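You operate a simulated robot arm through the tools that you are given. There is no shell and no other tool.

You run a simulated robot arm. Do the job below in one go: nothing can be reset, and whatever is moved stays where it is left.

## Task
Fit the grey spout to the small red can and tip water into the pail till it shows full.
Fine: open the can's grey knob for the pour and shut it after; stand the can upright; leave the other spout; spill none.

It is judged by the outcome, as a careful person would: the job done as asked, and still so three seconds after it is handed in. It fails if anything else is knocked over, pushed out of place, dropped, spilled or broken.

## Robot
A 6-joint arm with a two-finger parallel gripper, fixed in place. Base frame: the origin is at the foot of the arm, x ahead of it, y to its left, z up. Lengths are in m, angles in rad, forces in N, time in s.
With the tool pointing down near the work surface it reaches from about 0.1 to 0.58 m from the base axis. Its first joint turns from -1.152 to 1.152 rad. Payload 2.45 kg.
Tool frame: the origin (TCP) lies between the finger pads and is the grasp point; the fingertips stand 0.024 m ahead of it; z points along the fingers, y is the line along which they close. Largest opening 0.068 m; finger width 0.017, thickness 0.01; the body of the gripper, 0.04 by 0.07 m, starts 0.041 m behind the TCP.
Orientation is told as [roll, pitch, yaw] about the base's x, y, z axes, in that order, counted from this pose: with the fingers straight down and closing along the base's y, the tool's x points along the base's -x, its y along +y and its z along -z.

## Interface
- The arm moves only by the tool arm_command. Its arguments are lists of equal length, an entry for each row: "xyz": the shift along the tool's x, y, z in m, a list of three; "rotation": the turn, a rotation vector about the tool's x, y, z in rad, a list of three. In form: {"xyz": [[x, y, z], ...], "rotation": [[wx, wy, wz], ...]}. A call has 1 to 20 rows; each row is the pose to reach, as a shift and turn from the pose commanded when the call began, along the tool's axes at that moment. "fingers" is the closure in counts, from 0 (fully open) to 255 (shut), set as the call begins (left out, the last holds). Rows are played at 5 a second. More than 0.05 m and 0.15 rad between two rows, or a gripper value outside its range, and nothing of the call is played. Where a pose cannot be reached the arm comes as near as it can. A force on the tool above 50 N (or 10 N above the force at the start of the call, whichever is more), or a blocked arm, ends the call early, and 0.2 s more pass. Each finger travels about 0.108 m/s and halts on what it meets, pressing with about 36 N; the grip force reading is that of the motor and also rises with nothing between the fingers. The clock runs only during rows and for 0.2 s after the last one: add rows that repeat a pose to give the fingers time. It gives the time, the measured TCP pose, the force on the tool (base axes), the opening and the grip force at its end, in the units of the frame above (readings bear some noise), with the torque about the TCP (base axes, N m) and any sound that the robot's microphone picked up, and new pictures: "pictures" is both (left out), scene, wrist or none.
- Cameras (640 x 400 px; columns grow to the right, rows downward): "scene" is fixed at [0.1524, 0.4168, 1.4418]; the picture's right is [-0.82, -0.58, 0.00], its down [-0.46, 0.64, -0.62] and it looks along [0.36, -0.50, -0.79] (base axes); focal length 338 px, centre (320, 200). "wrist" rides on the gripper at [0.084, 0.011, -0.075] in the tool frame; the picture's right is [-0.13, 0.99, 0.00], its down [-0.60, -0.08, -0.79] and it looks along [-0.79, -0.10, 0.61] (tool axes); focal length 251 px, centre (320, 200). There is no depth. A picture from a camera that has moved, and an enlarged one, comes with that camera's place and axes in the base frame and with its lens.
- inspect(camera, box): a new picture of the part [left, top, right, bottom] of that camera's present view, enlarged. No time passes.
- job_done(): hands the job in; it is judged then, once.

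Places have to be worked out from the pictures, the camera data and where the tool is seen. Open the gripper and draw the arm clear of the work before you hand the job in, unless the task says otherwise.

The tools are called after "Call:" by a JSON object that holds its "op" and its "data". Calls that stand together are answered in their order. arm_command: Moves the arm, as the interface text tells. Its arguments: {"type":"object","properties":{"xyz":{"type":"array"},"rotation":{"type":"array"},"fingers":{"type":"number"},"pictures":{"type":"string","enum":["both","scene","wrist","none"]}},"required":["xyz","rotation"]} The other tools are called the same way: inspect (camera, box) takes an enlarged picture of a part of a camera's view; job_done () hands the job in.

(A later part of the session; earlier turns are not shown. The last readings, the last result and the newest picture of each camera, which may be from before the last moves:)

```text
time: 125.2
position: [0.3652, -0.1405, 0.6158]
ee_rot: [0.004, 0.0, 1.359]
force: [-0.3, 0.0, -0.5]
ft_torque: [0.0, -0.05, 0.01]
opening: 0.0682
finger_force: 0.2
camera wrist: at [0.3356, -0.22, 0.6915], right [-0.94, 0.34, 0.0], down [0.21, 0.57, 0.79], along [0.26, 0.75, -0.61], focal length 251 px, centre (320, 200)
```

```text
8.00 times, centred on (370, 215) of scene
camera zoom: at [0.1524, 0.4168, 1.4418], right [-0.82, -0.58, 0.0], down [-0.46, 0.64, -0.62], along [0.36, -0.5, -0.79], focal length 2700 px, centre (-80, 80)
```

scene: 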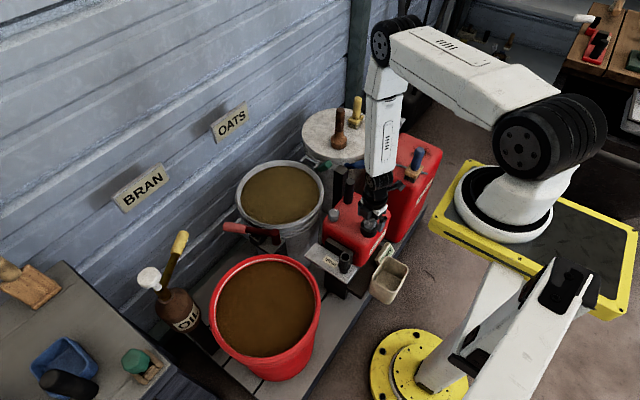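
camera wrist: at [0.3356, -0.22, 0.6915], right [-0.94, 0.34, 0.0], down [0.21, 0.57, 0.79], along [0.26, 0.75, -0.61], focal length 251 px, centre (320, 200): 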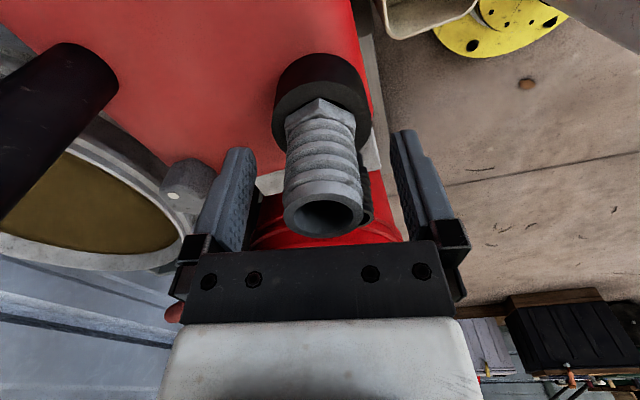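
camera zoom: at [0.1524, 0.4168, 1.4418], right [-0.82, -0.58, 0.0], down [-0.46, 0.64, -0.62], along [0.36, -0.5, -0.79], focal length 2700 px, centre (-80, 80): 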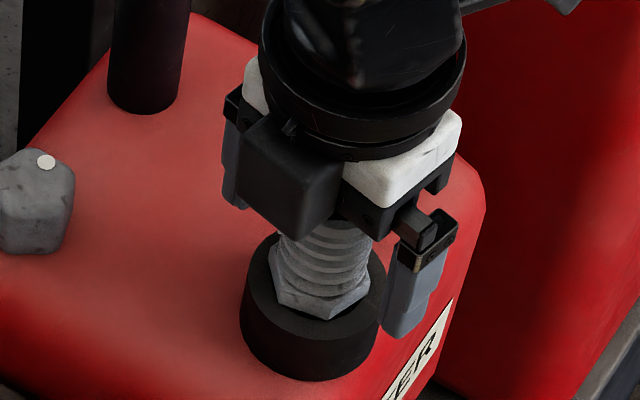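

The spout rests nicely in the socket. I grasp it again and make a full clockwise stroke of 2.9 rad with light contact.

Call:
{"op": "arm_command", "data": {"xyz": [[0, 0, 0], [0, 0, 0], [0, 0, 0], [0, 0, 0.0003]], "rotation": [[0, 0, 0], [0, 0, 0], [0, 0, 0], [0, 0, 0]], "fingers": 255, "pictures": "none"}}

Call:
{"op": "arm_command", "data": {"xyz": [[0, 0, 0], [0, 0, 0], [0, 0, 0], [0, 0, 0], [0, 0, 0], [0, 0, 0], [0, 0, 0], [0, 0, 0], [0, 0, 0], [0, 0, 0], [0, 0, 0], [0, 0, 0], [0, 0, 0], [0, 0, 0], [0, 0, 0], [0, 0, 0], [0, 0, 0], [0, 0, 0], [0, 0, 0], [0, 0, 0]], "rotation": [[0, 0, 0.148], [0, 0, 0.296], [0, 0, 0.444], [0, 0, 0.592], [0, 0, 0.74], [0, 0, 0.888], [0, 0, 1.036], [0, 0, 1.184], [0, 0, 1.332], [0, 0, 1.48], [0, 0, 1.628], [0, 0, 1.776], [0, 0, 1.924], [0, 0, 2.072], [0, 0, 2.22], [0, 0, 2.368], [0, 0, 2.516], [0, 0, 2.664], [0, 0, 2.812], [0, 0, 2.95]], "fingers": 255, "pictures": "wrist"}}

Call:
{"op": "inspect", "data": {"camera": "scene", "box": [340, 190, 400, 240]}}

Call:
{"op": "inspect", "data": {"camera": "wrist", "box": [250, 45, 390, 145]}}

```text
time: 126.2
position: [0.3645, -0.1402, 0.6166]
ee_rot: [0.004, 0.002, 1.356]
force: [-3.9, -0.5, 15.2]
ft_torque: [-0.07, -0.01, -0.01]
opening: 0.033
finger_force: 35.5
```

```text
time: 130.4
position: [0.364, -0.1401, 0.6144]
ee_rot: [-0.006, 0.0, -1.597]
force: [-0.8, -0.3, -0.3]
ft_torque: [0.0, 0.01, -0.01]
opening: 0.0329
finger_force: 36.4
camera wrist: at [0.3767, -0.0561, 0.6908], right [0.99, -0.16, 0.0], down [-0.09, -0.6, 0.79], along [-0.13, -0.78, -0.61], focal length 251 px, centre (320, 200)
```

wrist: 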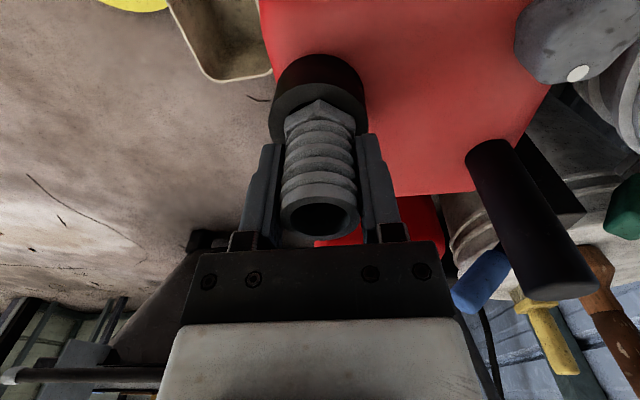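

```text
8.00 times, centred on (370, 215) of scene
camera zoom: at [0.1524, 0.4168, 1.4418], right [-0.82, -0.58, 0.0], down [-0.46, 0.64, -0.62], along [0.36, -0.5, -0.79], focal length 2700 px, centre (-80, 80)
```

zoom: 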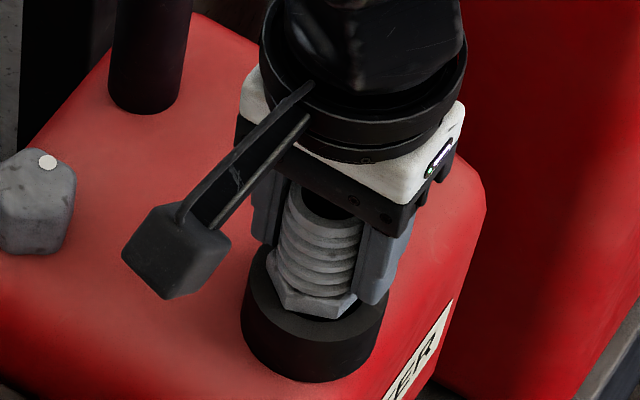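

```text
4.00 times, centred on (320, 95) of wrist
camera zoom: at [0.3767, -0.0561, 0.6908], right [0.99, -0.16, 0.0], down [-0.09, -0.6, 0.79], along [-0.13, -0.78, -0.61], focal length 1006 px, centre (320, 620)
```

zoom: 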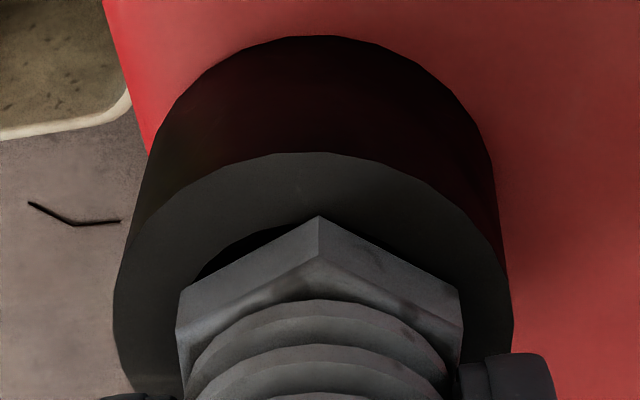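

The push force bled off during the turn and the tool sank about 1–2 mm, which hints at a thread drawing in. I release, swing back and repeat the clockwise stroke.

Call:
{"op": "arm_command", "data": {"xyz": [[0, 0, 0], [0, 0, 0], [0, 0, 0], [0, 0, 0], [0, 0, 0], [0, 0, 0], [0, 0, 0], [0, 0, 0], [0, 0, 0], [0, 0, 0], [0, 0, 0], [0, 0, 0]], "rotation": [[0, 0, 0], [0, 0, 0], [0, 0, -0.148], [0, 0, -0.296], [0, 0, -0.444], [0, 0, -0.592], [0, 0, -0.74], [0, 0, -0.888], [0, 0, -1.036], [0, 0, -1.184], [0, 0, -1.332], [0, 0, -1.48]], "fingers": 0, "pictures": "wrist"}}

Call:
{"op": "inspect", "data": {"camera": "wrist", "box": [250, 45, 390, 145]}}

Call:
{"op": "inspect", "data": {"camera": "scene", "box": [354, 214, 386, 238]}}

```text
time: 133.0
position: [0.3644, -0.1397, 0.6146]
ee_rot: [-0.001, 0.004, -0.113]
force: [-0.4, 0.5, -0.2]
ft_torque: [0.03, -0.02, -0.03]
opening: 0.068
finger_force: 0.1
camera wrist: at [0.2817, -0.1196, 0.6907], right [0.24, 0.97, 0.0], down [0.59, -0.15, 0.79], along [0.77, -0.19, -0.61], focal length 251 px, centre (320, 200)
```

wrist: 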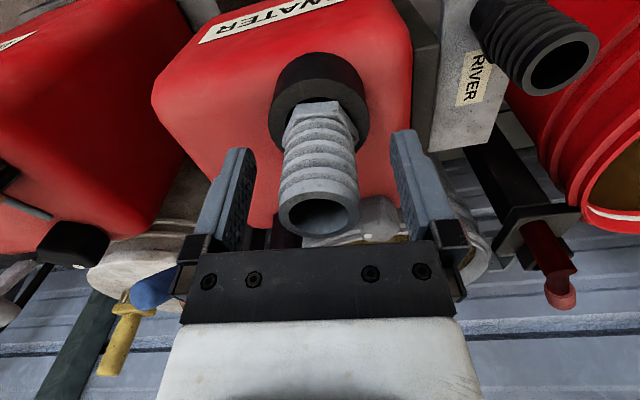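

```text
4.00 times, centred on (320, 95) of wrist
camera zoom: at [0.2817, -0.1196, 0.6907], right [0.24, 0.97, 0.0], down [0.59, -0.15, 0.79], along [0.77, -0.19, -0.61], focal length 1006 px, centre (320, 620)
```

zoom: 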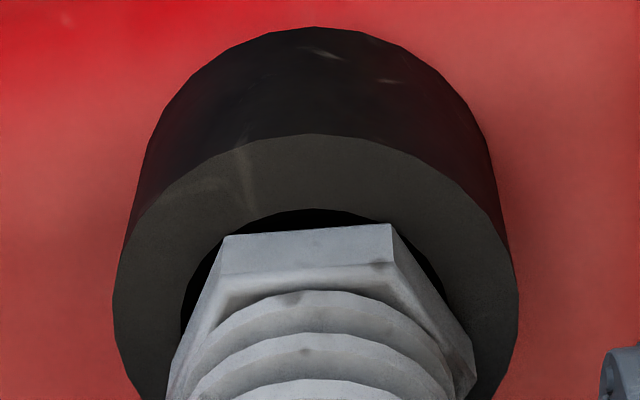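

```text
16.00 times, centred on (370, 226) of scene
camera zoom: at [0.1524, 0.4168, 1.4418], right [-0.82, -0.58, 0.0], down [-0.46, 0.64, -0.62], along [0.36, -0.5, -0.79], focal length 5400 px, centre (-480, -216)
```

zoom: 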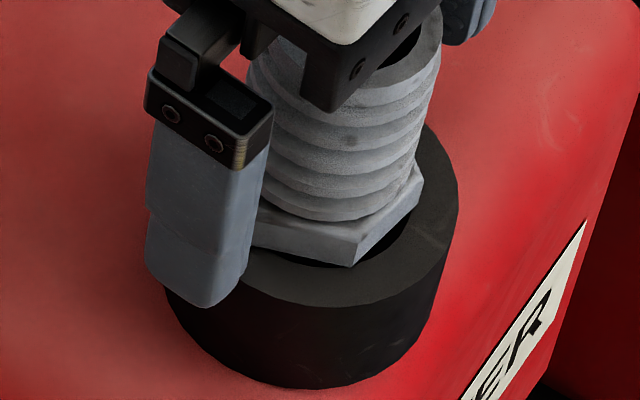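

The spout now sits lower than before from this same viewpoint. I continue the swing back to +1.37 and do another clockwise stroke.

Call:
{"op": "arm_command", "data": {"xyz": [[0, 0, 0], [0, 0, 0], [0, 0, 0], [0, 0, 0], [0, 0, 0], [0, 0, 0], [0, 0, 0], [0, 0, 0], [0, 0, 0], [0, 0, 0]], "rotation": [[0, 0, -0.148], [0, 0, -0.296], [0, 0, -0.444], [0, 0, -0.592], [0, 0, -0.74], [0, 0, -0.888], [0, 0, -1.036], [0, 0, -1.184], [0, 0, -1.332], [0, 0, -1.48]], "fingers": 0, "pictures": "none"}}

Call:
{"op": "arm_command", "data": {"xyz": [[0, 0, 0], [0, 0, 0], [0, 0, 0], [0, 0, 0.0003]], "rotation": [[0, 0, 0], [0, 0, 0], [0, 0, 0], [0, 0, 0]], "fingers": 255, "pictures": "none"}}

Call:
{"op": "arm_command", "data": {"xyz": [[0, 0, 0], [0, 0, 0], [0, 0, 0], [0, 0, 0], [0, 0, 0], [0, 0, 0], [0, 0, 0], [0, 0, 0], [0, 0, 0], [0, 0, 0], [0, 0, 0], [0, 0, 0], [0, 0, 0], [0, 0, 0], [0, 0, 0], [0, 0, 0], [0, 0, 0], [0, 0, 0], [0, 0, 0], [0, 0, 0]], "rotation": [[0, 0, 0.148], [0, 0, 0.296], [0, 0, 0.444], [0, 0, 0.592], [0, 0, 0.74], [0, 0, 0.888], [0, 0, 1.036], [0, 0, 1.184], [0, 0, 1.332], [0, 0, 1.48], [0, 0, 1.628], [0, 0, 1.776], [0, 0, 1.924], [0, 0, 2.072], [0, 0, 2.22], [0, 0, 2.368], [0, 0, 2.516], [0, 0, 2.664], [0, 0, 2.812], [0, 0, 2.95]], "fingers": 255, "pictures": "wrist"}}

Call:
{"op": "inspect", "data": {"camera": "wrist", "box": [250, 45, 390, 145]}}

Call:
{"op": "inspect", "data": {"camera": "scene", "box": [340, 190, 400, 240]}}

```text
time: 135.2
position: [0.3644, -0.1395, 0.6136]
ee_rot: [0.003, 0.003, 1.368]
force: [-0.2, 0.2, -0.3]
ft_torque: [0.01, 0.01, -0.03]
opening: 0.0681
finger_force: 0.0
```

```text
time: 136.2
position: [0.3645, -0.1409, 0.614]
ee_rot: [0.002, 0.0, 1.366]
force: [0.6, 1.3, 3.3]
ft_torque: [0.01, -0.08, 0.01]
opening: 0.0331
finger_force: 36.3
```

```text
time: 140.4
position: [0.3622, -0.1411, 0.6135]
ee_rot: [-0.004, 0.0, -1.585]
force: [0.1, -0.2, 2.0]
ft_torque: [-0.01, -0.04, -0.03]
opening: 0.0332
finger_force: 36.2
camera wrist: at [0.3759, -0.0563, 0.6899], right [0.99, -0.15, 0.0], down [-0.09, -0.6, 0.79], along [-0.12, -0.78, -0.61], focal length 251 px, centre (320, 200)
```

wrist: 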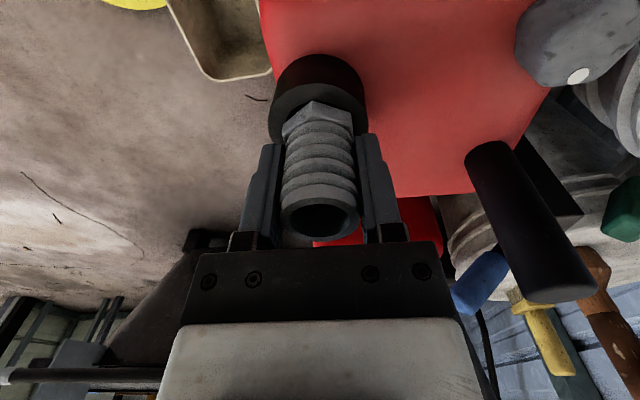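

```text
4.00 times, centred on (320, 95) of wrist
camera zoom: at [0.3759, -0.0563, 0.6899], right [0.99, -0.15, 0.0], down [-0.09, -0.6, 0.79], along [-0.12, -0.78, -0.61], focal length 1006 px, centre (320, 620)
```

zoom: 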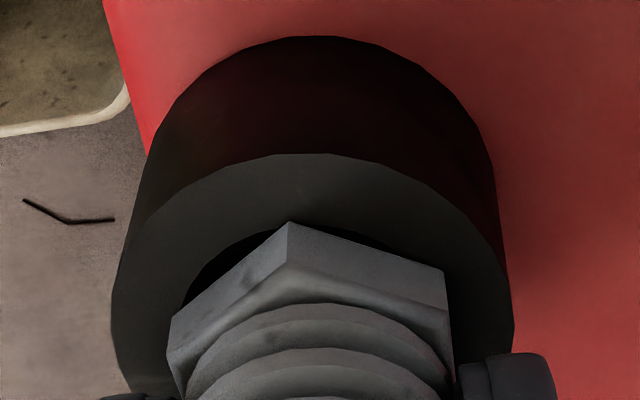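

```text
8.00 times, centred on (370, 215) of scene
camera zoom: at [0.1524, 0.4168, 1.4418], right [-0.82, -0.58, 0.0], down [-0.46, 0.64, -0.62], along [0.36, -0.5, -0.79], focal length 2700 px, centre (-80, 80)
```

zoom: 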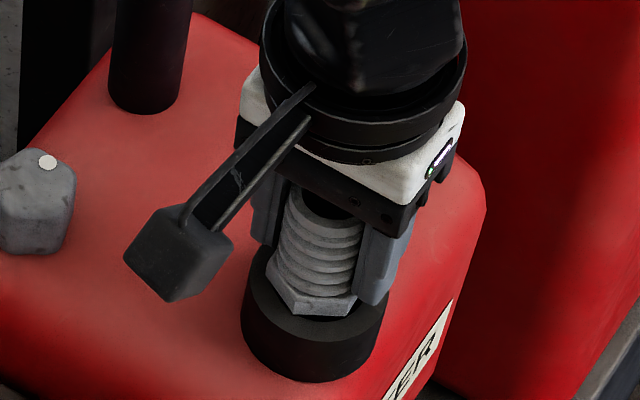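

Nearly one full turn so far with only light contact. One more clockwise stroke takes it well past a full turn before I test it.

Call:
{"op": "arm_command", "data": {"xyz": [[0, 0, 0], [0, 0, 0], [0, 0, 0], [0, 0, 0], [0, 0, 0], [0, 0, 0], [0, 0, 0], [0, 0, 0], [0, 0, 0], [0, 0, 0], [0, 0, 0], [0, 0, 0], [0, 0, 0], [0, 0, 0], [0, 0, 0], [0, 0, 0], [0, 0, 0], [0, 0, 0], [0, 0, 0], [0, 0, 0]], "rotation": [[0, 0, 0], [0, 0, -0.05], [0, 0, -0.2], [0, 0, -0.349], [0, 0, -0.498], [0, 0, -0.647], [0, 0, -0.796], [0, 0, -0.945], [0, 0, -1.094], [0, 0, -1.243], [0, 0, -1.392], [0, 0, -1.541], [0, 0, -1.69], [0, 0, -1.839], [0, 0, -1.988], [0, 0, -2.137], [0, 0, -2.286], [0, 0, -2.435], [0, 0, -2.584], [0, 0, -2.733]], "fingers": 0, "pictures": "none"}}

Call:
{"op": "arm_command", "data": {"xyz": [[0, 0, 0], [0, 0, 0], [0, 0, 0], [0, 0, 0.0004]], "rotation": [[0, 0, 0], [0, 0, 0], [0, 0, 0], [0, 0, 0]], "fingers": 255, "pictures": "none"}}

Call:
{"op": "arm_command", "data": {"xyz": [[0, 0, 0], [0, 0, 0], [0, 0, 0], [0, 0, 0], [0, 0, 0], [0, 0, 0], [0, 0, 0], [0, 0, 0], [0, 0, 0], [0, 0, 0], [0, 0, 0], [0, 0, 0], [0, 0, 0], [0, 0, 0], [0, 0, 0], [0, 0, 0], [0, 0, 0], [0, 0, 0], [0, 0, 0], [0, 0, 0]], "rotation": [[0, 0, 0.14], [0, 0, 0.28], [0, 0, 0.42], [0, 0, 0.56], [0, 0, 0.7], [0, 0, 0.84], [0, 0, 0.98], [0, 0, 1.12], [0, 0, 1.26], [0, 0, 1.4], [0, 0, 1.54], [0, 0, 1.68], [0, 0, 1.82], [0, 0, 1.96], [0, 0, 2.1], [0, 0, 2.24], [0, 0, 2.38], [0, 0, 2.52], [0, 0, 2.66], [0, 0, 2.8]], "fingers": 255, "pictures": "none"}}

Call:
{"op": "arm_command", "data": {"xyz": [[0, 0, -0.001], [0, 0, -0.002], [0, 0, -0.003], [0, 0, -0.003]], "rotation": [[0, 0, 0], [0, 0, 0], [0, 0, 0], [0, 0, 0]], "fingers": 255, "pictures": "wrist"}}

Call:
{"op": "inspect", "data": {"camera": "wrist", "box": [250, 45, 390, 145]}}

```text
time: 144.6
position: [0.3634, -0.1394, 0.614]
ee_rot: [0.004, 0.002, 1.152]
force: [1.1, 0.2, 0.4]
ft_torque: [0.01, 0.03, 0.02]
opening: 0.068
finger_force: 0.0
```

```text
time: 145.6
position: [0.3629, -0.14, 0.6148]
ee_rot: [0.003, -0.001, 1.151]
force: [-1.5, 2.6, 9.4]
ft_torque: [0.0, -0.15, 0.03]
opening: 0.033
finger_force: 35.7
```

```text
time: 149.8
position: [0.3642, -0.1394, 0.6141]
ee_rot: [-0.004, 0.0, -1.654]
force: [-4.4, 1.7, 0.1]
ft_torque: [0.04, 0.12, 0.0]
opening: 0.0328
finger_force: 36.0
```

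```text
time: 150.8
position: [0.3647, -0.1406, 0.6183]
ee_rot: [-0.004, 0.0, -1.651]
force: [-1.6, 0.6, -2.1]
ft_torque: [-0.03, 0.11, -0.03]
opening: 0.0332
finger_force: 35.9
camera wrist: at [0.3817, -0.0575, 0.6928], right [0.98, -0.21, 0.0], down [-0.12, -0.6, 0.79], along [-0.17, -0.78, -0.61], focal length 251 px, centre (320, 200)
```

wrist: 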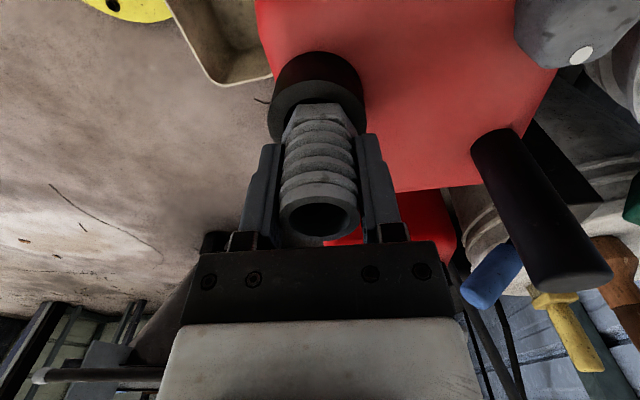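

```text
4.00 times, centred on (320, 95) of wrist
camera zoom: at [0.3817, -0.0575, 0.6928], right [0.98, -0.21, 0.0], down [-0.12, -0.6, 0.79], along [-0.17, -0.78, -0.61], focal length 1006 px, centre (320, 620)
```

zoom: 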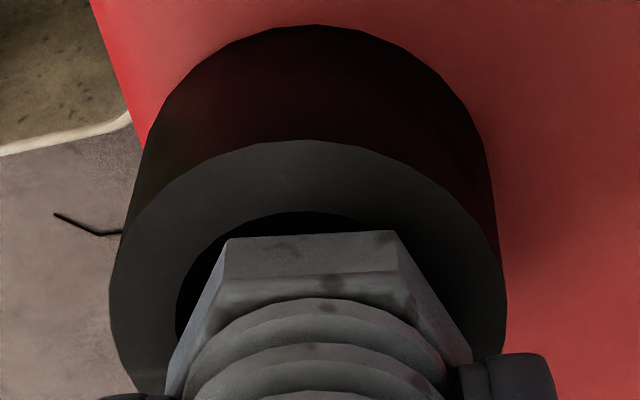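

It lifts out freely even after 1.4 turns, so there is no thread or lock: the stem simply sits in the socket by gravity. I seat it again, release it, and withdraw upward.

Call:
{"op": "arm_command", "data": {"xyz": [[0, 0, 0.0012], [0, 0, 0.0022], [0, 0, 0.0026], [0, 0, 0.0026]], "rotation": [[0, 0, 0], [0, 0, 0], [0, 0, 0], [0, 0, 0]], "fingers": 255, "pictures": "none"}}

Call:
{"op": "arm_command", "data": {"xyz": [[0, 0, 0], [0, 0, 0], [0, 0, 0]], "rotation": [[0, 0, 0], [0, 0, 0], [0, 0, 0]], "fingers": 60, "pictures": "none"}}

Call:
{"op": "arm_command", "data": {"xyz": [[0, 0, -0.02], [0, 0, -0.05], [0, 0, -0.09], [0, 0, -0.12]], "rotation": [[0, 0, 0], [0, 0, 0], [0, 0, 0], [0, 0, 0]], "fingers": 60, "pictures": "both"}}

Call:
{"op": "inspect", "data": {"camera": "scene", "box": [340, 190, 400, 240]}}

Call:
{"op": "inspect", "data": {"camera": "wrist", "box": [240, 0, 400, 120]}}

```text
time: 151.8
position: [0.365, -0.1389, 0.615]
ee_rot: [-0.005, -0.001, -1.652]
force: [-0.4, 0.1, -0.4]
ft_torque: [0.02, 0.01, 0.0]
opening: 0.0328
finger_force: 36.0
```

```text
time: 152.6
position: [0.3639, -0.1397, 0.6145]
ee_rot: [-0.005, 0.0, -1.65]
force: [-0.1, -0.6, 0.5]
ft_torque: [-0.02, 0.02, 0.02]
opening: 0.0521
finger_force: 0.1
```

```text
time: 153.6
position: [0.3647, -0.1398, 0.7369]
ee_rot: [-0.004, 0.001, -1.652]
force: [-0.6, -0.2, -0.3]
ft_torque: [0.05, 0.02, -0.02]
opening: 0.0519
finger_force: 0.1
camera wrist: at [0.3815, -0.0571, 0.8108], right [0.98, -0.21, 0.0], down [-0.12, -0.6, 0.79], along [-0.17, -0.78, -0.61], focal length 251 px, centre (320, 200)
```

scene: 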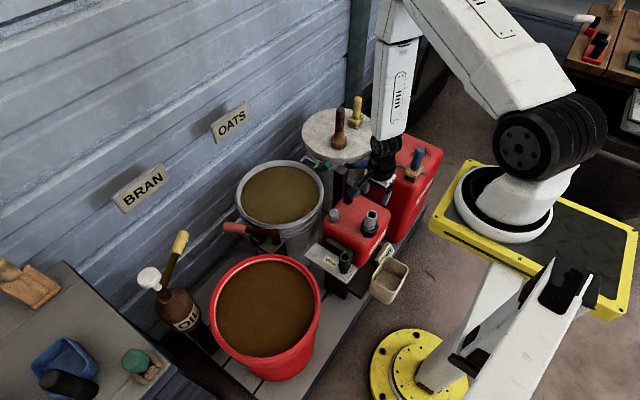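
wrist: 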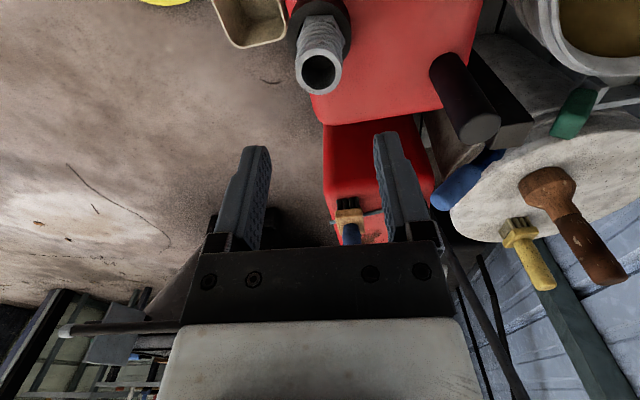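

```text
8.00 times, centred on (370, 215) of scene
camera zoom: at [0.1524, 0.4168, 1.4418], right [-0.82, -0.58, 0.0], down [-0.46, 0.64, -0.62], along [0.36, -0.5, -0.79], focal length 2700 px, centre (-80, 80)
```

zoom: 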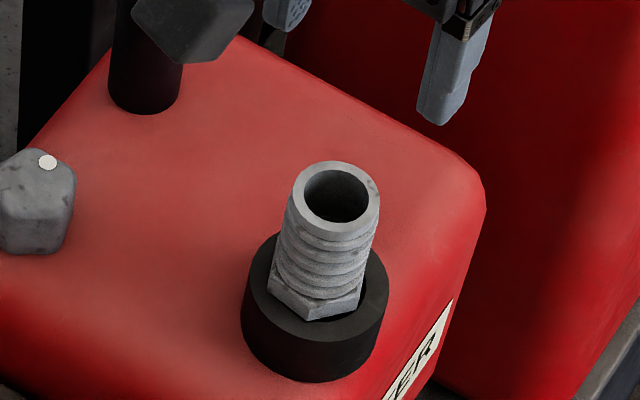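

```text
3.33 times, centred on (320, 60) of wrist
camera zoom: at [0.3815, -0.0571, 0.8108], right [0.98, -0.21, 0.0], down [-0.12, -0.6, 0.79], along [-0.17, -0.78, -0.61], focal length 838 px, centre (320, 667)
```

zoom: 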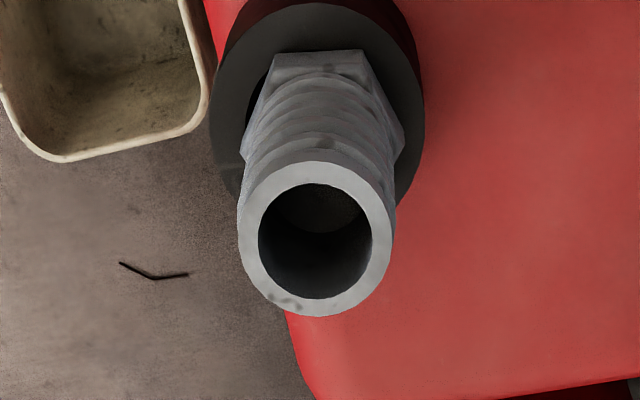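

A clear view: the spout stands in the mouth. I zoom in on the seat for any remaining gap.

Call:
{"op": "inspect", "data": {"camera": "scene", "box": [354, 210, 386, 240]}}

Call:
{"op": "inspect", "data": {"camera": "scene", "box": [358, 218, 382, 236]}}

```text
13.33 times, centred on (370, 225) of scene
camera zoom: at [0.1524, 0.4168, 1.4418], right [-0.82, -0.58, 0.0], down [-0.46, 0.64, -0.62], along [0.36, -0.5, -0.79], focal length 4500 px, centre (-347, -133)
```

zoom: 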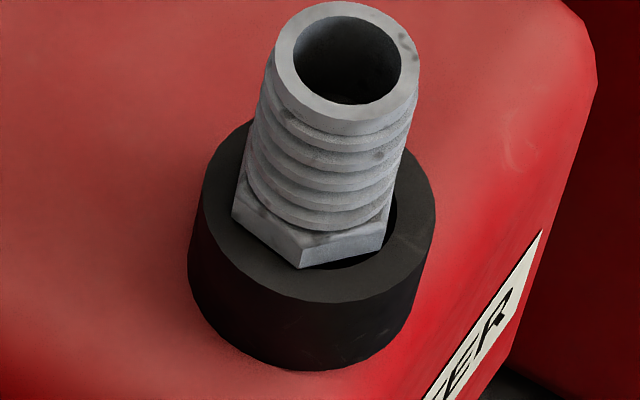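

```text
16.00 times, centred on (370, 227) of scene
camera zoom: at [0.1524, 0.4168, 1.4418], right [-0.82, -0.58, 0.0], down [-0.46, 0.64, -0.62], along [0.36, -0.5, -0.79], focal length 5400 px, centre (-480, -232)
```

zoom: 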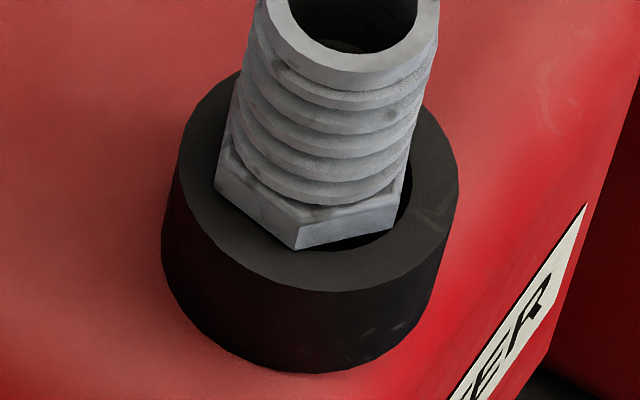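

The flange sits on the ring within a couple of millimetres. Next is the vent knob: I turn back to yaw 0 and move to a viewing pose near it.

Call:
{"op": "arm_command", "data": {"xyz": [[0.0029, 0.0069, 0.0], [0.0058, 0.0138, 0.0], [0.0087, 0.0206, 0.003], [0.0115, 0.0275, 0.006], [0.0144, 0.0344, 0.01], [0.0173, 0.0413, 0.014], [0.0202, 0.0481, 0.018], [0.0231, 0.055, 0.022], [0.026, 0.0619, 0.026], [0.0288, 0.0688, 0.03], [0.0317, 0.0756, 0.034], [0.0346, 0.0825, 0.037]], "rotation": [[0, 0, -0.1375], [0, 0, -0.275], [0, 0, -0.4125], [0, 0, -0.55], [0, 0, -0.6875], [0, 0, -0.825], [0, 0, -0.9625], [0, 0, -1.1], [0, 0, -1.2375], [0, 0, -1.375], [0, 0, -1.5125], [0, 0, -1.65]], "fingers": 0, "pictures": "both"}}

Call:
{"op": "inspect", "data": {"camera": "wrist", "box": [220, 0, 420, 130]}}

Call:
{"op": "inspect", "data": {"camera": "scene", "box": [310, 190, 370, 240]}}

```text
time: 156.2
position: [0.4501, -0.1129, 0.6962]
ee_rot: [0.0, 0.003, 0.003]
force: [-0.6, 0.1, 0.1]
ft_torque: [-0.02, -0.01, 0.03]
opening: 0.0679
finger_force: 0.1
camera wrist: at [0.3652, -0.1018, 0.7731], right [0.13, 0.99, 0.0], down [0.61, -0.08, 0.79], along [0.78, -0.1, -0.61], focal length 251 px, centre (320, 200)
```

scene: 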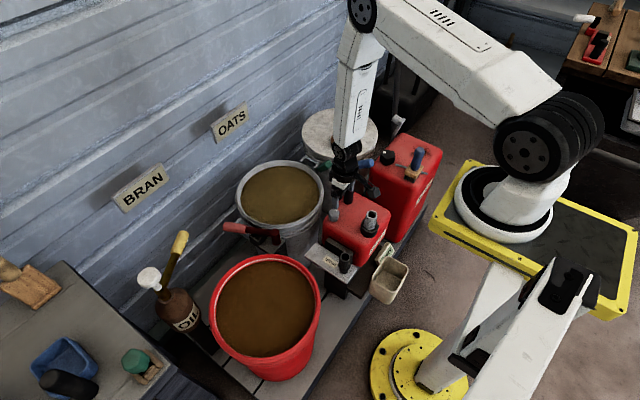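
wrist: 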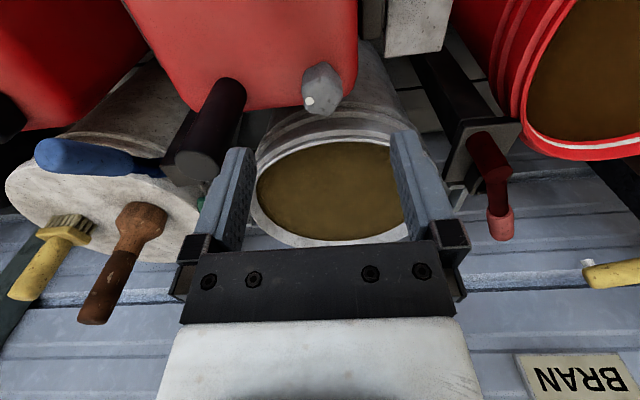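

```text
3.08 times, centred on (320, 65) of wrist
camera zoom: at [0.3652, -0.1018, 0.7731], right [0.13, 0.99, 0.0], down [0.61, -0.08, 0.79], along [0.78, -0.1, -0.61], focal length 774 px, centre (320, 615)
```

zoom: 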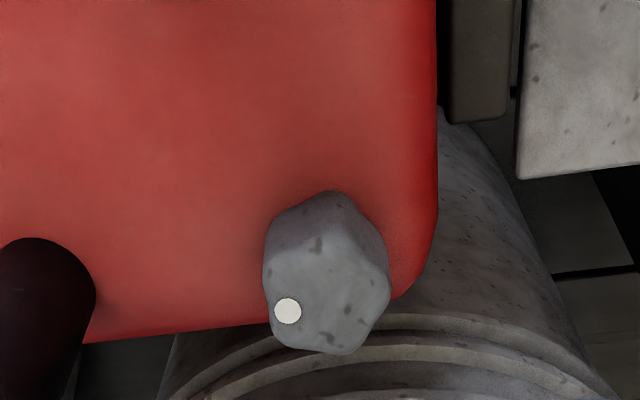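

```text
8.00 times, centred on (340, 215) of scene
camera zoom: at [0.1524, 0.4168, 1.4418], right [-0.82, -0.58, 0.0], down [-0.46, 0.64, -0.62], along [0.36, -0.5, -0.79], focal length 2700 px, centre (160, 80)
```

zoom: 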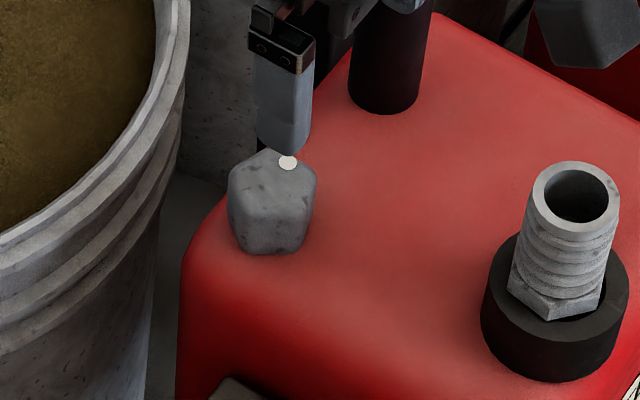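

The knob's top centre is near (0.478,-0.115,0.58) with its white dot toward -y. To keep the wrist camera clear of the spout I go to yaw −1.5 above the knob, so that I can then turn it counter-clockwise.

Call:
{"op": "arm_command", "data": {"xyz": [[-0.003, 0, 0], [-0.006, 0, 0], [-0.009, 0, 0.003], [-0.012, -0.001, 0.006], [-0.015, -0.001, 0.01], [-0.018, -0.001, 0.015], [-0.021, -0.001, 0.02], [-0.024, -0.002, 0.027], [-0.026, -0.002, 0.034], [-0.028, -0.002, 0.042], [-0.028, -0.002, 0.05]], "rotation": [[0, 0, 0.1364], [0, 0, 0.2728], [0, 0, 0.4092], [0, 0, 0.5456], [0, 0, 0.682], [0, 0, 0.8184], [0, 0, 0.9548], [0, 0, 1.0912], [0, 0, 1.2276], [0, 0, 1.364], [0, 0, 1.5]], "fingers": 0, "pictures": "both"}}

Call:
{"op": "inspect", "data": {"camera": "wrist", "box": [220, 40, 420, 200]}}

Call:
{"op": "inspect", "data": {"camera": "scene", "box": [310, 180, 370, 230]}}

```text
time: 158.6
position: [0.4769, -0.1141, 0.6461]
ee_rot: [-0.003, 0.0, -1.504]
force: [-1.0, 0.4, 1.2]
ft_torque: [-0.01, 0.0, 0.0]
opening: 0.068
finger_force: 0.1
camera wrist: at [0.4822, -0.0288, 0.7221], right [1.0, -0.06, 0.0], down [-0.03, -0.61, 0.79], along [-0.05, -0.79, -0.61], focal length 251 px, centre (320, 200)
```

scene: 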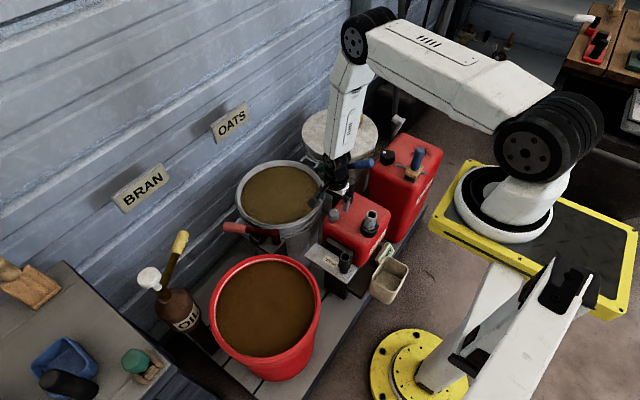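
wrist: 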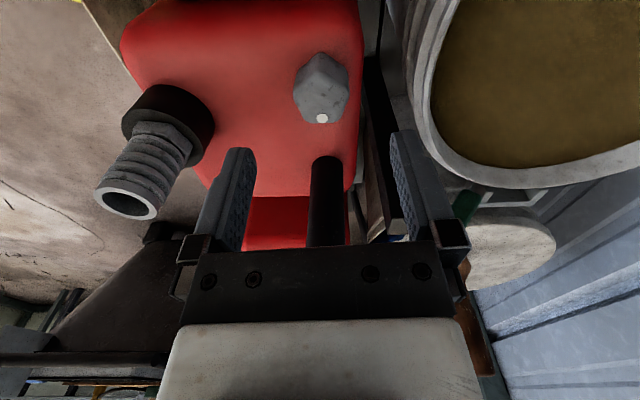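

```text
2.50 times, centred on (320, 120) of wrist
camera zoom: at [0.4822, -0.0288, 0.7221], right [1.0, -0.06, 0.0], down [-0.03, -0.61, 0.79], along [-0.05, -0.79, -0.61], focal length 629 px, centre (320, 400)
```

zoom: 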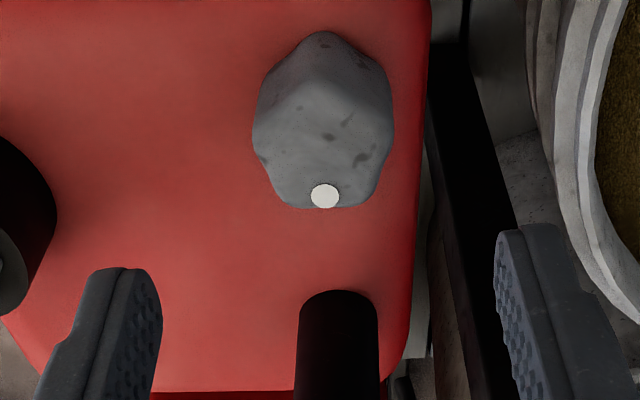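

```text
8.00 times, centred on (340, 205) of scene
camera zoom: at [0.1524, 0.4168, 1.4418], right [-0.82, -0.58, 0.0], down [-0.46, 0.64, -0.62], along [0.36, -0.5, -0.79], focal length 2700 px, centre (160, 160)
```

zoom: 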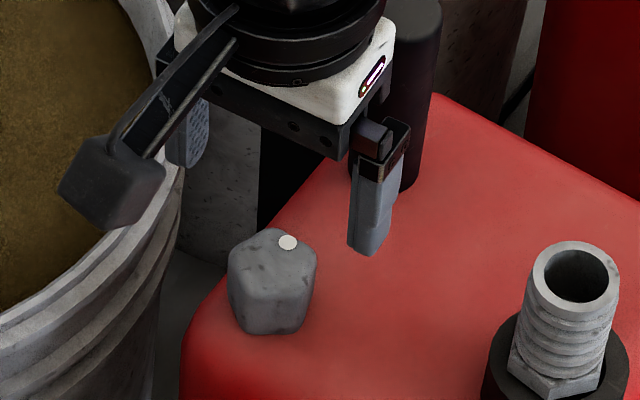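

The knob is well centred below the open fingers. I descend so the tips end about 5 mm above the can top.

Call:
{"op": "arm_command", "data": {"xyz": [[0, 0.0005, 0.02], [0, 0.0007, 0.04], [0, 0.0007, 0.052], [0, 0.0007, 0.06], [0, 0.0007, 0.06]], "rotation": [[0, 0, 0], [0, 0, 0], [0, 0, 0], [0, 0, 0], [0, 0, 0]], "fingers": 0, "pictures": "both"}}

Call:
{"op": "inspect", "data": {"camera": "wrist", "box": [220, 60, 420, 240]}}

Call:
{"op": "inspect", "data": {"camera": "scene", "box": [310, 190, 370, 240]}}

```text
time: 159.8
position: [0.4777, -0.1145, 0.5876]
ee_rot: [-0.004, 0.001, -1.501]
force: [0.0, 0.9, -0.8]
ft_torque: [0.0, 0.02, -0.01]
opening: 0.068
finger_force: 0.1
camera wrist: at [0.4827, -0.029, 0.6627], right [1.0, -0.06, 0.0], down [-0.03, -0.61, 0.79], along [-0.05, -0.79, -0.61], focal length 251 px, centre (320, 200)
```

scene: 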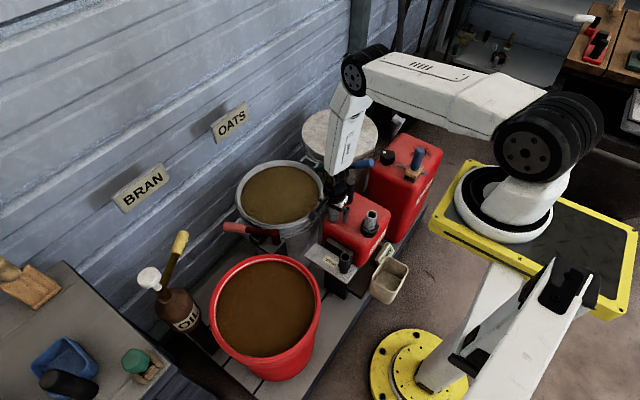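
wrist: 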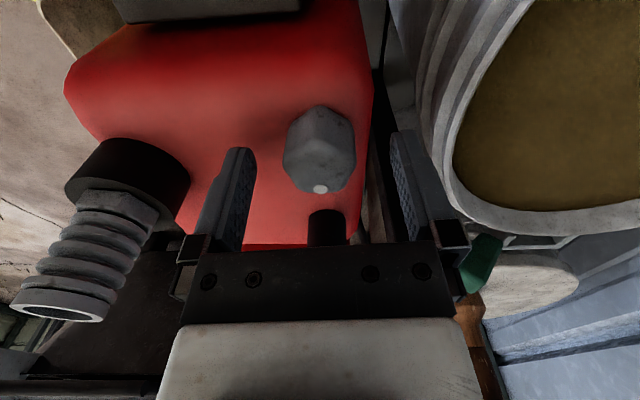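

```text
2.22 times, centred on (320, 150) of wrist
camera zoom: at [0.4827, -0.029, 0.6627], right [1.0, -0.06, 0.0], down [-0.03, -0.61, 0.79], along [-0.05, -0.79, -0.61], focal length 559 px, centre (320, 311)
```

zoom: 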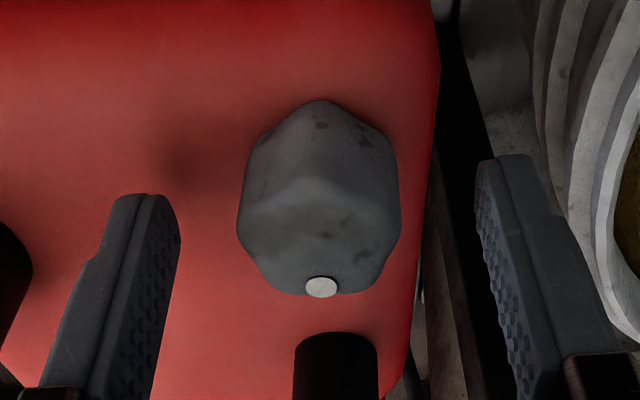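

```text
8.00 times, centred on (340, 215) of scene
camera zoom: at [0.1524, 0.4168, 1.4418], right [-0.82, -0.58, 0.0], down [-0.46, 0.64, -0.62], along [0.36, -0.5, -0.79], focal length 2700 px, centre (160, 80)
```

zoom: 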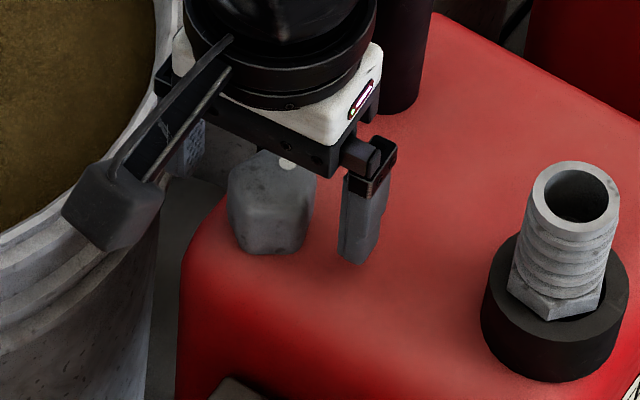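

The knob lies right between the fingertips on the tool axis. I close the gripper on it.

Call:
{"op": "arm_command", "data": {"xyz": [[0, 0, 0], [0, 0, 0], [0, 0, 0]], "rotation": [[0, 0, 0], [0, 0, 0], [0, 0, 0]], "fingers": 255, "pictures": "none"}}

Call:
{"op": "inspect", "data": {"camera": "wrist", "box": [220, 60, 420, 240]}}

```text
time: 160.6
position: [0.4772, -0.1116, 0.588]
ee_rot: [-0.003, -0.001, -1.5]
force: [-1.1, -0.4, -6.4]
ft_torque: [0.02, -0.76, 0.1]
opening: 0.0359
finger_force: 44.7
```

```text
2.22 times, centred on (320, 150) of wrist
camera zoom: at [0.4827, -0.029, 0.6627], right [1.0, -0.06, 0.0], down [-0.03, -0.61, 0.79], along [-0.05, -0.79, -0.61], focal length 559 px, centre (320, 311)
```

zoom: 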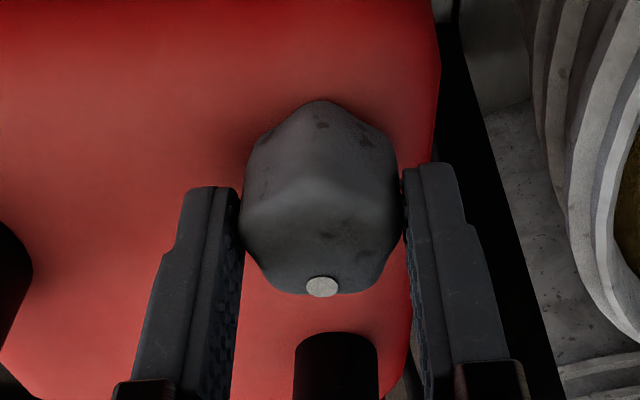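

The knob is gripped (36 mm). I turn it counter-clockwise (viewed from above) by 0.4 rad, watching the torque.

Call:
{"op": "arm_command", "data": {"xyz": [[0, 0, 0], [0, 0, 0], [0, 0, 0], [0, 0, 0], [0, 0, 0]], "rotation": [[0, 0, -0.1], [0, 0, -0.2], [0, 0, -0.3], [0, 0, -0.4], [0, 0, -0.4]], "fingers": 255, "pictures": "wrist"}}

Call:
{"op": "inspect", "data": {"camera": "wrist", "box": [220, 60, 420, 240]}}

Call:
{"op": "inspect", "data": {"camera": "scene", "box": [310, 190, 370, 240]}}

```text
time: 161.8
position: [0.4768, -0.113, 0.5874]
ee_rot: [-0.003, 0.002, -1.096]
force: [5.5, 16.4, -13.8]
ft_torque: [0.42, -1.13, 0.03]
opening: 0.0357
finger_force: 44.7
camera wrist: at [0.449, -0.034, 0.6627], right [0.94, 0.34, 0.0], down [0.21, -0.57, 0.79], along [0.26, -0.75, -0.61], focal length 251 px, centre (320, 200)
```

wrist: 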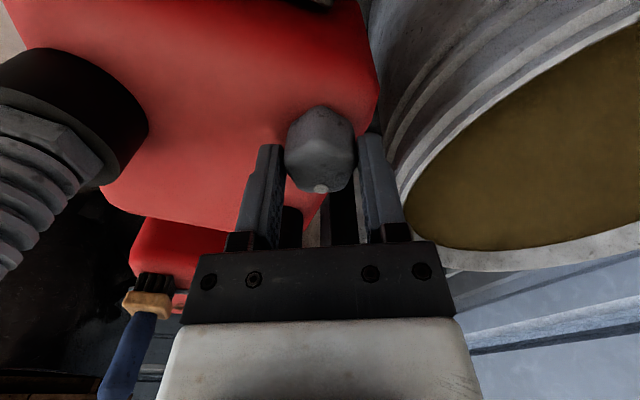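

```text
2.22 times, centred on (320, 150) of wrist
camera zoom: at [0.449, -0.034, 0.6627], right [0.94, 0.34, 0.0], down [0.21, -0.57, 0.79], along [0.26, -0.75, -0.61], focal length 559 px, centre (320, 311)
```

zoom: 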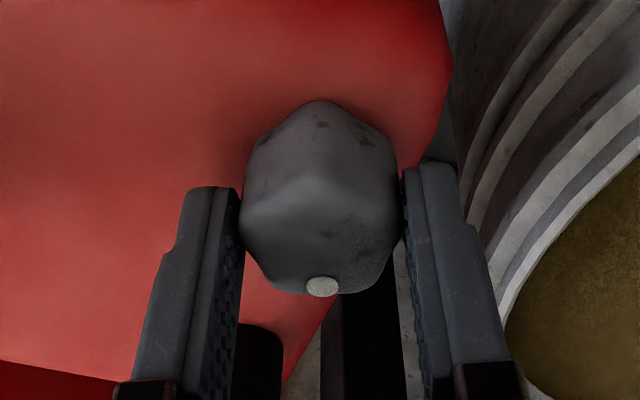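

```text
8.00 times, centred on (340, 215) of scene
camera zoom: at [0.1526, 0.417, 1.4417], right [-0.82, -0.58, 0.0], down [-0.46, 0.64, -0.62], along [0.36, -0.5, -0.79], focal length 2700 px, centre (160, 80)
```

zoom: 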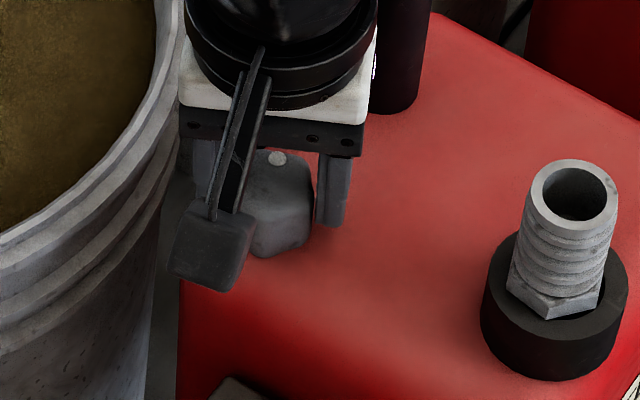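

The knob turns easily with the gripper (almost no torque), but my centre is slightly off, causing a 16 N side load. I re-centre by under a millimetre and continue another 0.4 rad counter-clockwise.

Call:
{"op": "arm_command", "data": {"xyz": [[0.0006, 0.0006, 0.0006], [0.0006, 0.0006, 0.0006]], "rotation": [[0, 0, 0], [0, 0, 0]], "fingers": 255, "pictures": "none"}}

Call:
{"op": "arm_command", "data": {"xyz": [[0, 0, 0], [0, 0, 0], [0, 0, 0], [0, 0, 0], [0, 0, 0]], "rotation": [[0, 0, -0.1], [0, 0, -0.2], [0, 0, -0.3], [0, 0, -0.4], [0, 0, -0.4]], "fingers": 255, "pictures": "none"}}

Call:
{"op": "inspect", "data": {"camera": "wrist", "box": [220, 60, 420, 240]}}

Call:
{"op": "inspect", "data": {"camera": "scene", "box": [310, 190, 370, 240]}}

```text
time: 162.4
position: [0.4774, -0.1149, 0.5875]
ee_rot: [-0.007, 0.001, -1.101]
force: [-2.5, 3.1, 5.9]
ft_torque: [1.0, 0.13, 0.05]
opening: 0.0355
finger_force: 44.9
```

```text
time: 163.6
position: [0.4785, -0.114, 0.5865]
ee_rot: [-0.002, 0.002, -0.7]
force: [-4.3, -14.4, 9.2]
ft_torque: [0.51, 0.56, 0.01]
opening: 0.0359
finger_force: 45.0
```

```text
2.22 times, centred on (320, 150) of wrist
camera zoom: at [0.4208, -0.0516, 0.6619], right [0.74, 0.67, 0.0], down [0.41, -0.45, 0.79], along [0.53, -0.59, -0.61], focal length 559 px, centre (320, 311)
```

zoom: 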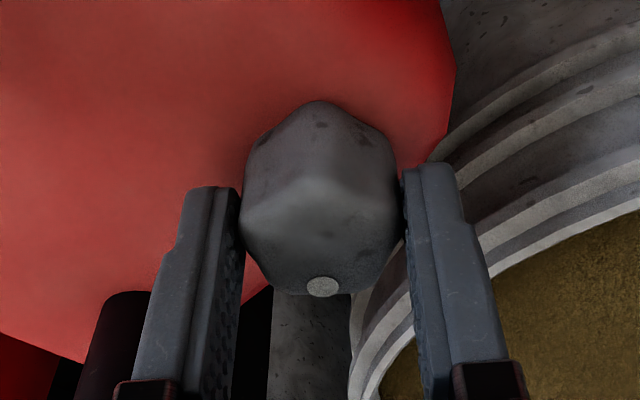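

```text
8.00 times, centred on (340, 215) of scene
camera zoom: at [0.1522, 0.4166, 1.4419], right [-0.82, -0.58, 0.0], down [-0.46, 0.64, -0.62], along [0.36, -0.5, -0.79], focal length 2700 px, centre (160, 80)
```

zoom: 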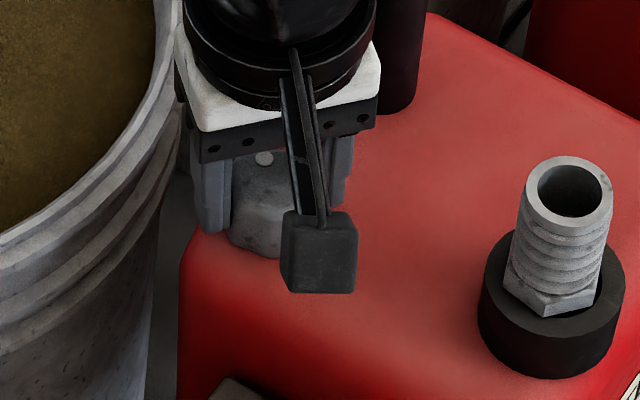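

Still free-turning at 0.8 rad; I relieve the small side load again and continue.

Call:
{"op": "arm_command", "data": {"xyz": [[-0.0002, -0.0006, -0.0003], [-0.0002, -0.0006, -0.0003]], "rotation": [[0, 0, 0], [0, 0, 0]], "fingers": 255, "pictures": "none"}}

Call:
{"op": "arm_command", "data": {"xyz": [[0, 0, 0], [0, 0, 0], [0, 0, 0], [0, 0, 0], [0, 0, 0]], "rotation": [[0, 0, -0.1], [0, 0, -0.2], [0, 0, -0.3], [0, 0, -0.4], [0, 0, -0.4]], "fingers": 255, "pictures": "none"}}

Call:
{"op": "inspect", "data": {"camera": "wrist", "box": [220, 60, 420, 240]}}

Call:
{"op": "inspect", "data": {"camera": "scene", "box": [310, 190, 370, 240]}}

```text
time: 164.2
position: [0.4775, -0.114, 0.586]
ee_rot: [-0.002, 0.001, -0.7]
force: [2.3, -7.8, -11.1]
ft_torque: [0.12, -0.79, 0.01]
opening: 0.0353
finger_force: 44.8
```

```text
time: 165.4
position: [0.4787, -0.1154, 0.5863]
ee_rot: [-0.002, 0.003, -0.301]
force: [-1.1, -29.7, -16.2]
ft_torque: [-0.13, -0.4, -0.02]
opening: 0.0353
finger_force: 44.9
```

```text
2.22 times, centred on (320, 150) of wrist
camera zoom: at [0.4008, -0.0793, 0.6622], right [0.42, 0.91, 0.0], down [0.56, -0.25, 0.79], along [0.72, -0.33, -0.61], focal length 559 px, centre (320, 311)
```

zoom: 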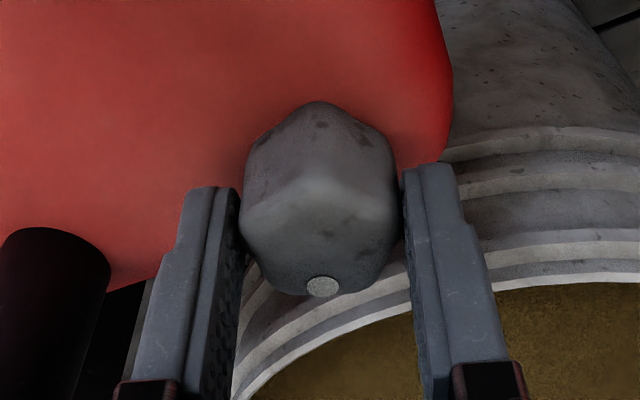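

```text
8.00 times, centred on (340, 215) of scene
camera zoom: at [0.1526, 0.4162, 1.4419], right [-0.82, -0.58, 0.0], down [-0.46, 0.64, -0.62], along [0.36, -0.5, -0.79], focal length 2700 px, centre (160, 80)
```

zoom: 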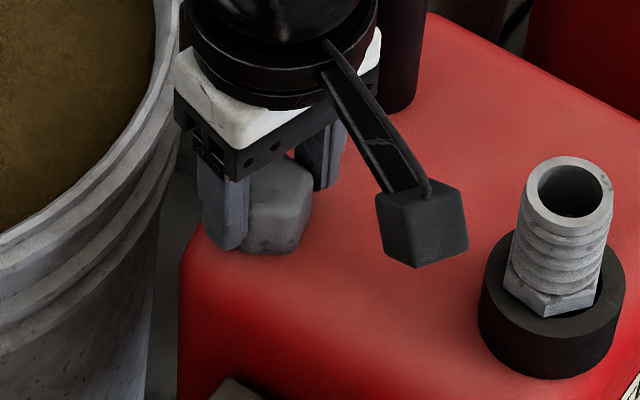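

1.2 rad turned with no stop yet. I relieve the side load and go on to a quarter turn (1.57 rad).

Call:
{"op": "arm_command", "data": {"xyz": [[-0.0003, -0.0012, 0.0005], [-0.0003, -0.0012, 0.0005]], "rotation": [[0, 0, 0], [0, 0, 0]], "fingers": 255, "pictures": "none"}}

Call:
{"op": "arm_command", "data": {"xyz": [[0, 0, 0], [0, 0, 0], [0, 0, 0], [0, 0, 0], [0, 0, 0]], "rotation": [[0, 0, -0.1], [0, 0, -0.2], [0, 0, -0.3], [0, 0, -0.37], [0, 0, -0.37]], "fingers": 255, "pictures": "none"}}

Call:
{"op": "inspect", "data": {"camera": "wrist", "box": [220, 60, 420, 240]}}

Call:
{"op": "inspect", "data": {"camera": "scene", "box": [310, 190, 370, 240]}}

```text
time: 166.0
position: [0.4786, -0.1153, 0.5866]
ee_rot: [-0.001, 0.004, -0.3]
force: [-2.9, -20.3, -1.7]
ft_torque: [0.09, -0.01, -0.03]
opening: 0.0352
finger_force: 44.4
```

```text
time: 167.2
position: [0.4779, -0.1143, 0.5859]
ee_rot: [-0.001, 0.005, 0.071]
force: [-4.1, -23.3, 1.6]
ft_torque: [-0.88, 0.23, -0.04]
opening: 0.0351
finger_force: 44.6
```

```text
2.22 times, centred on (320, 150) of wrist
camera zoom: at [0.3931, -0.11, 0.6622], right [0.06, 1.0, 0.0], down [0.61, -0.04, 0.79], along [0.79, -0.05, -0.61], focal length 559 px, centre (320, 311)
```

zoom: 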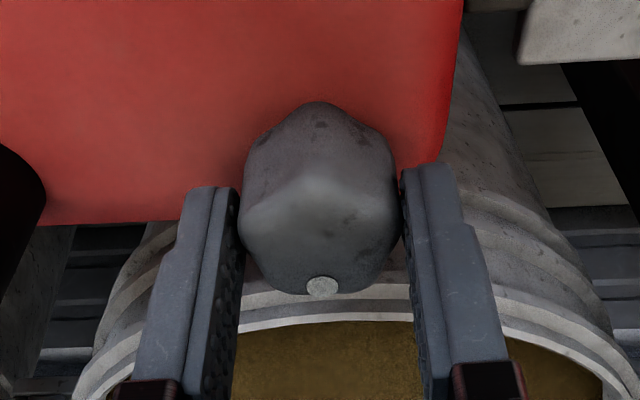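

```text
8.00 times, centred on (340, 215) of scene
camera zoom: at [0.1523, 0.4165, 1.4419], right [-0.82, -0.58, 0.0], down [-0.46, 0.64, -0.62], along [0.36, -0.5, -0.79], focal length 2700 px, centre (160, 80)
```

zoom: 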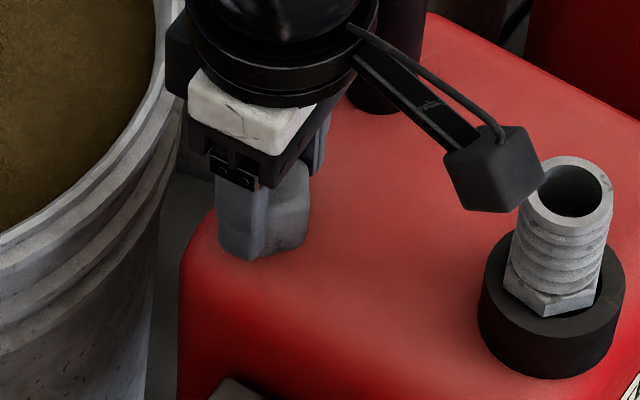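

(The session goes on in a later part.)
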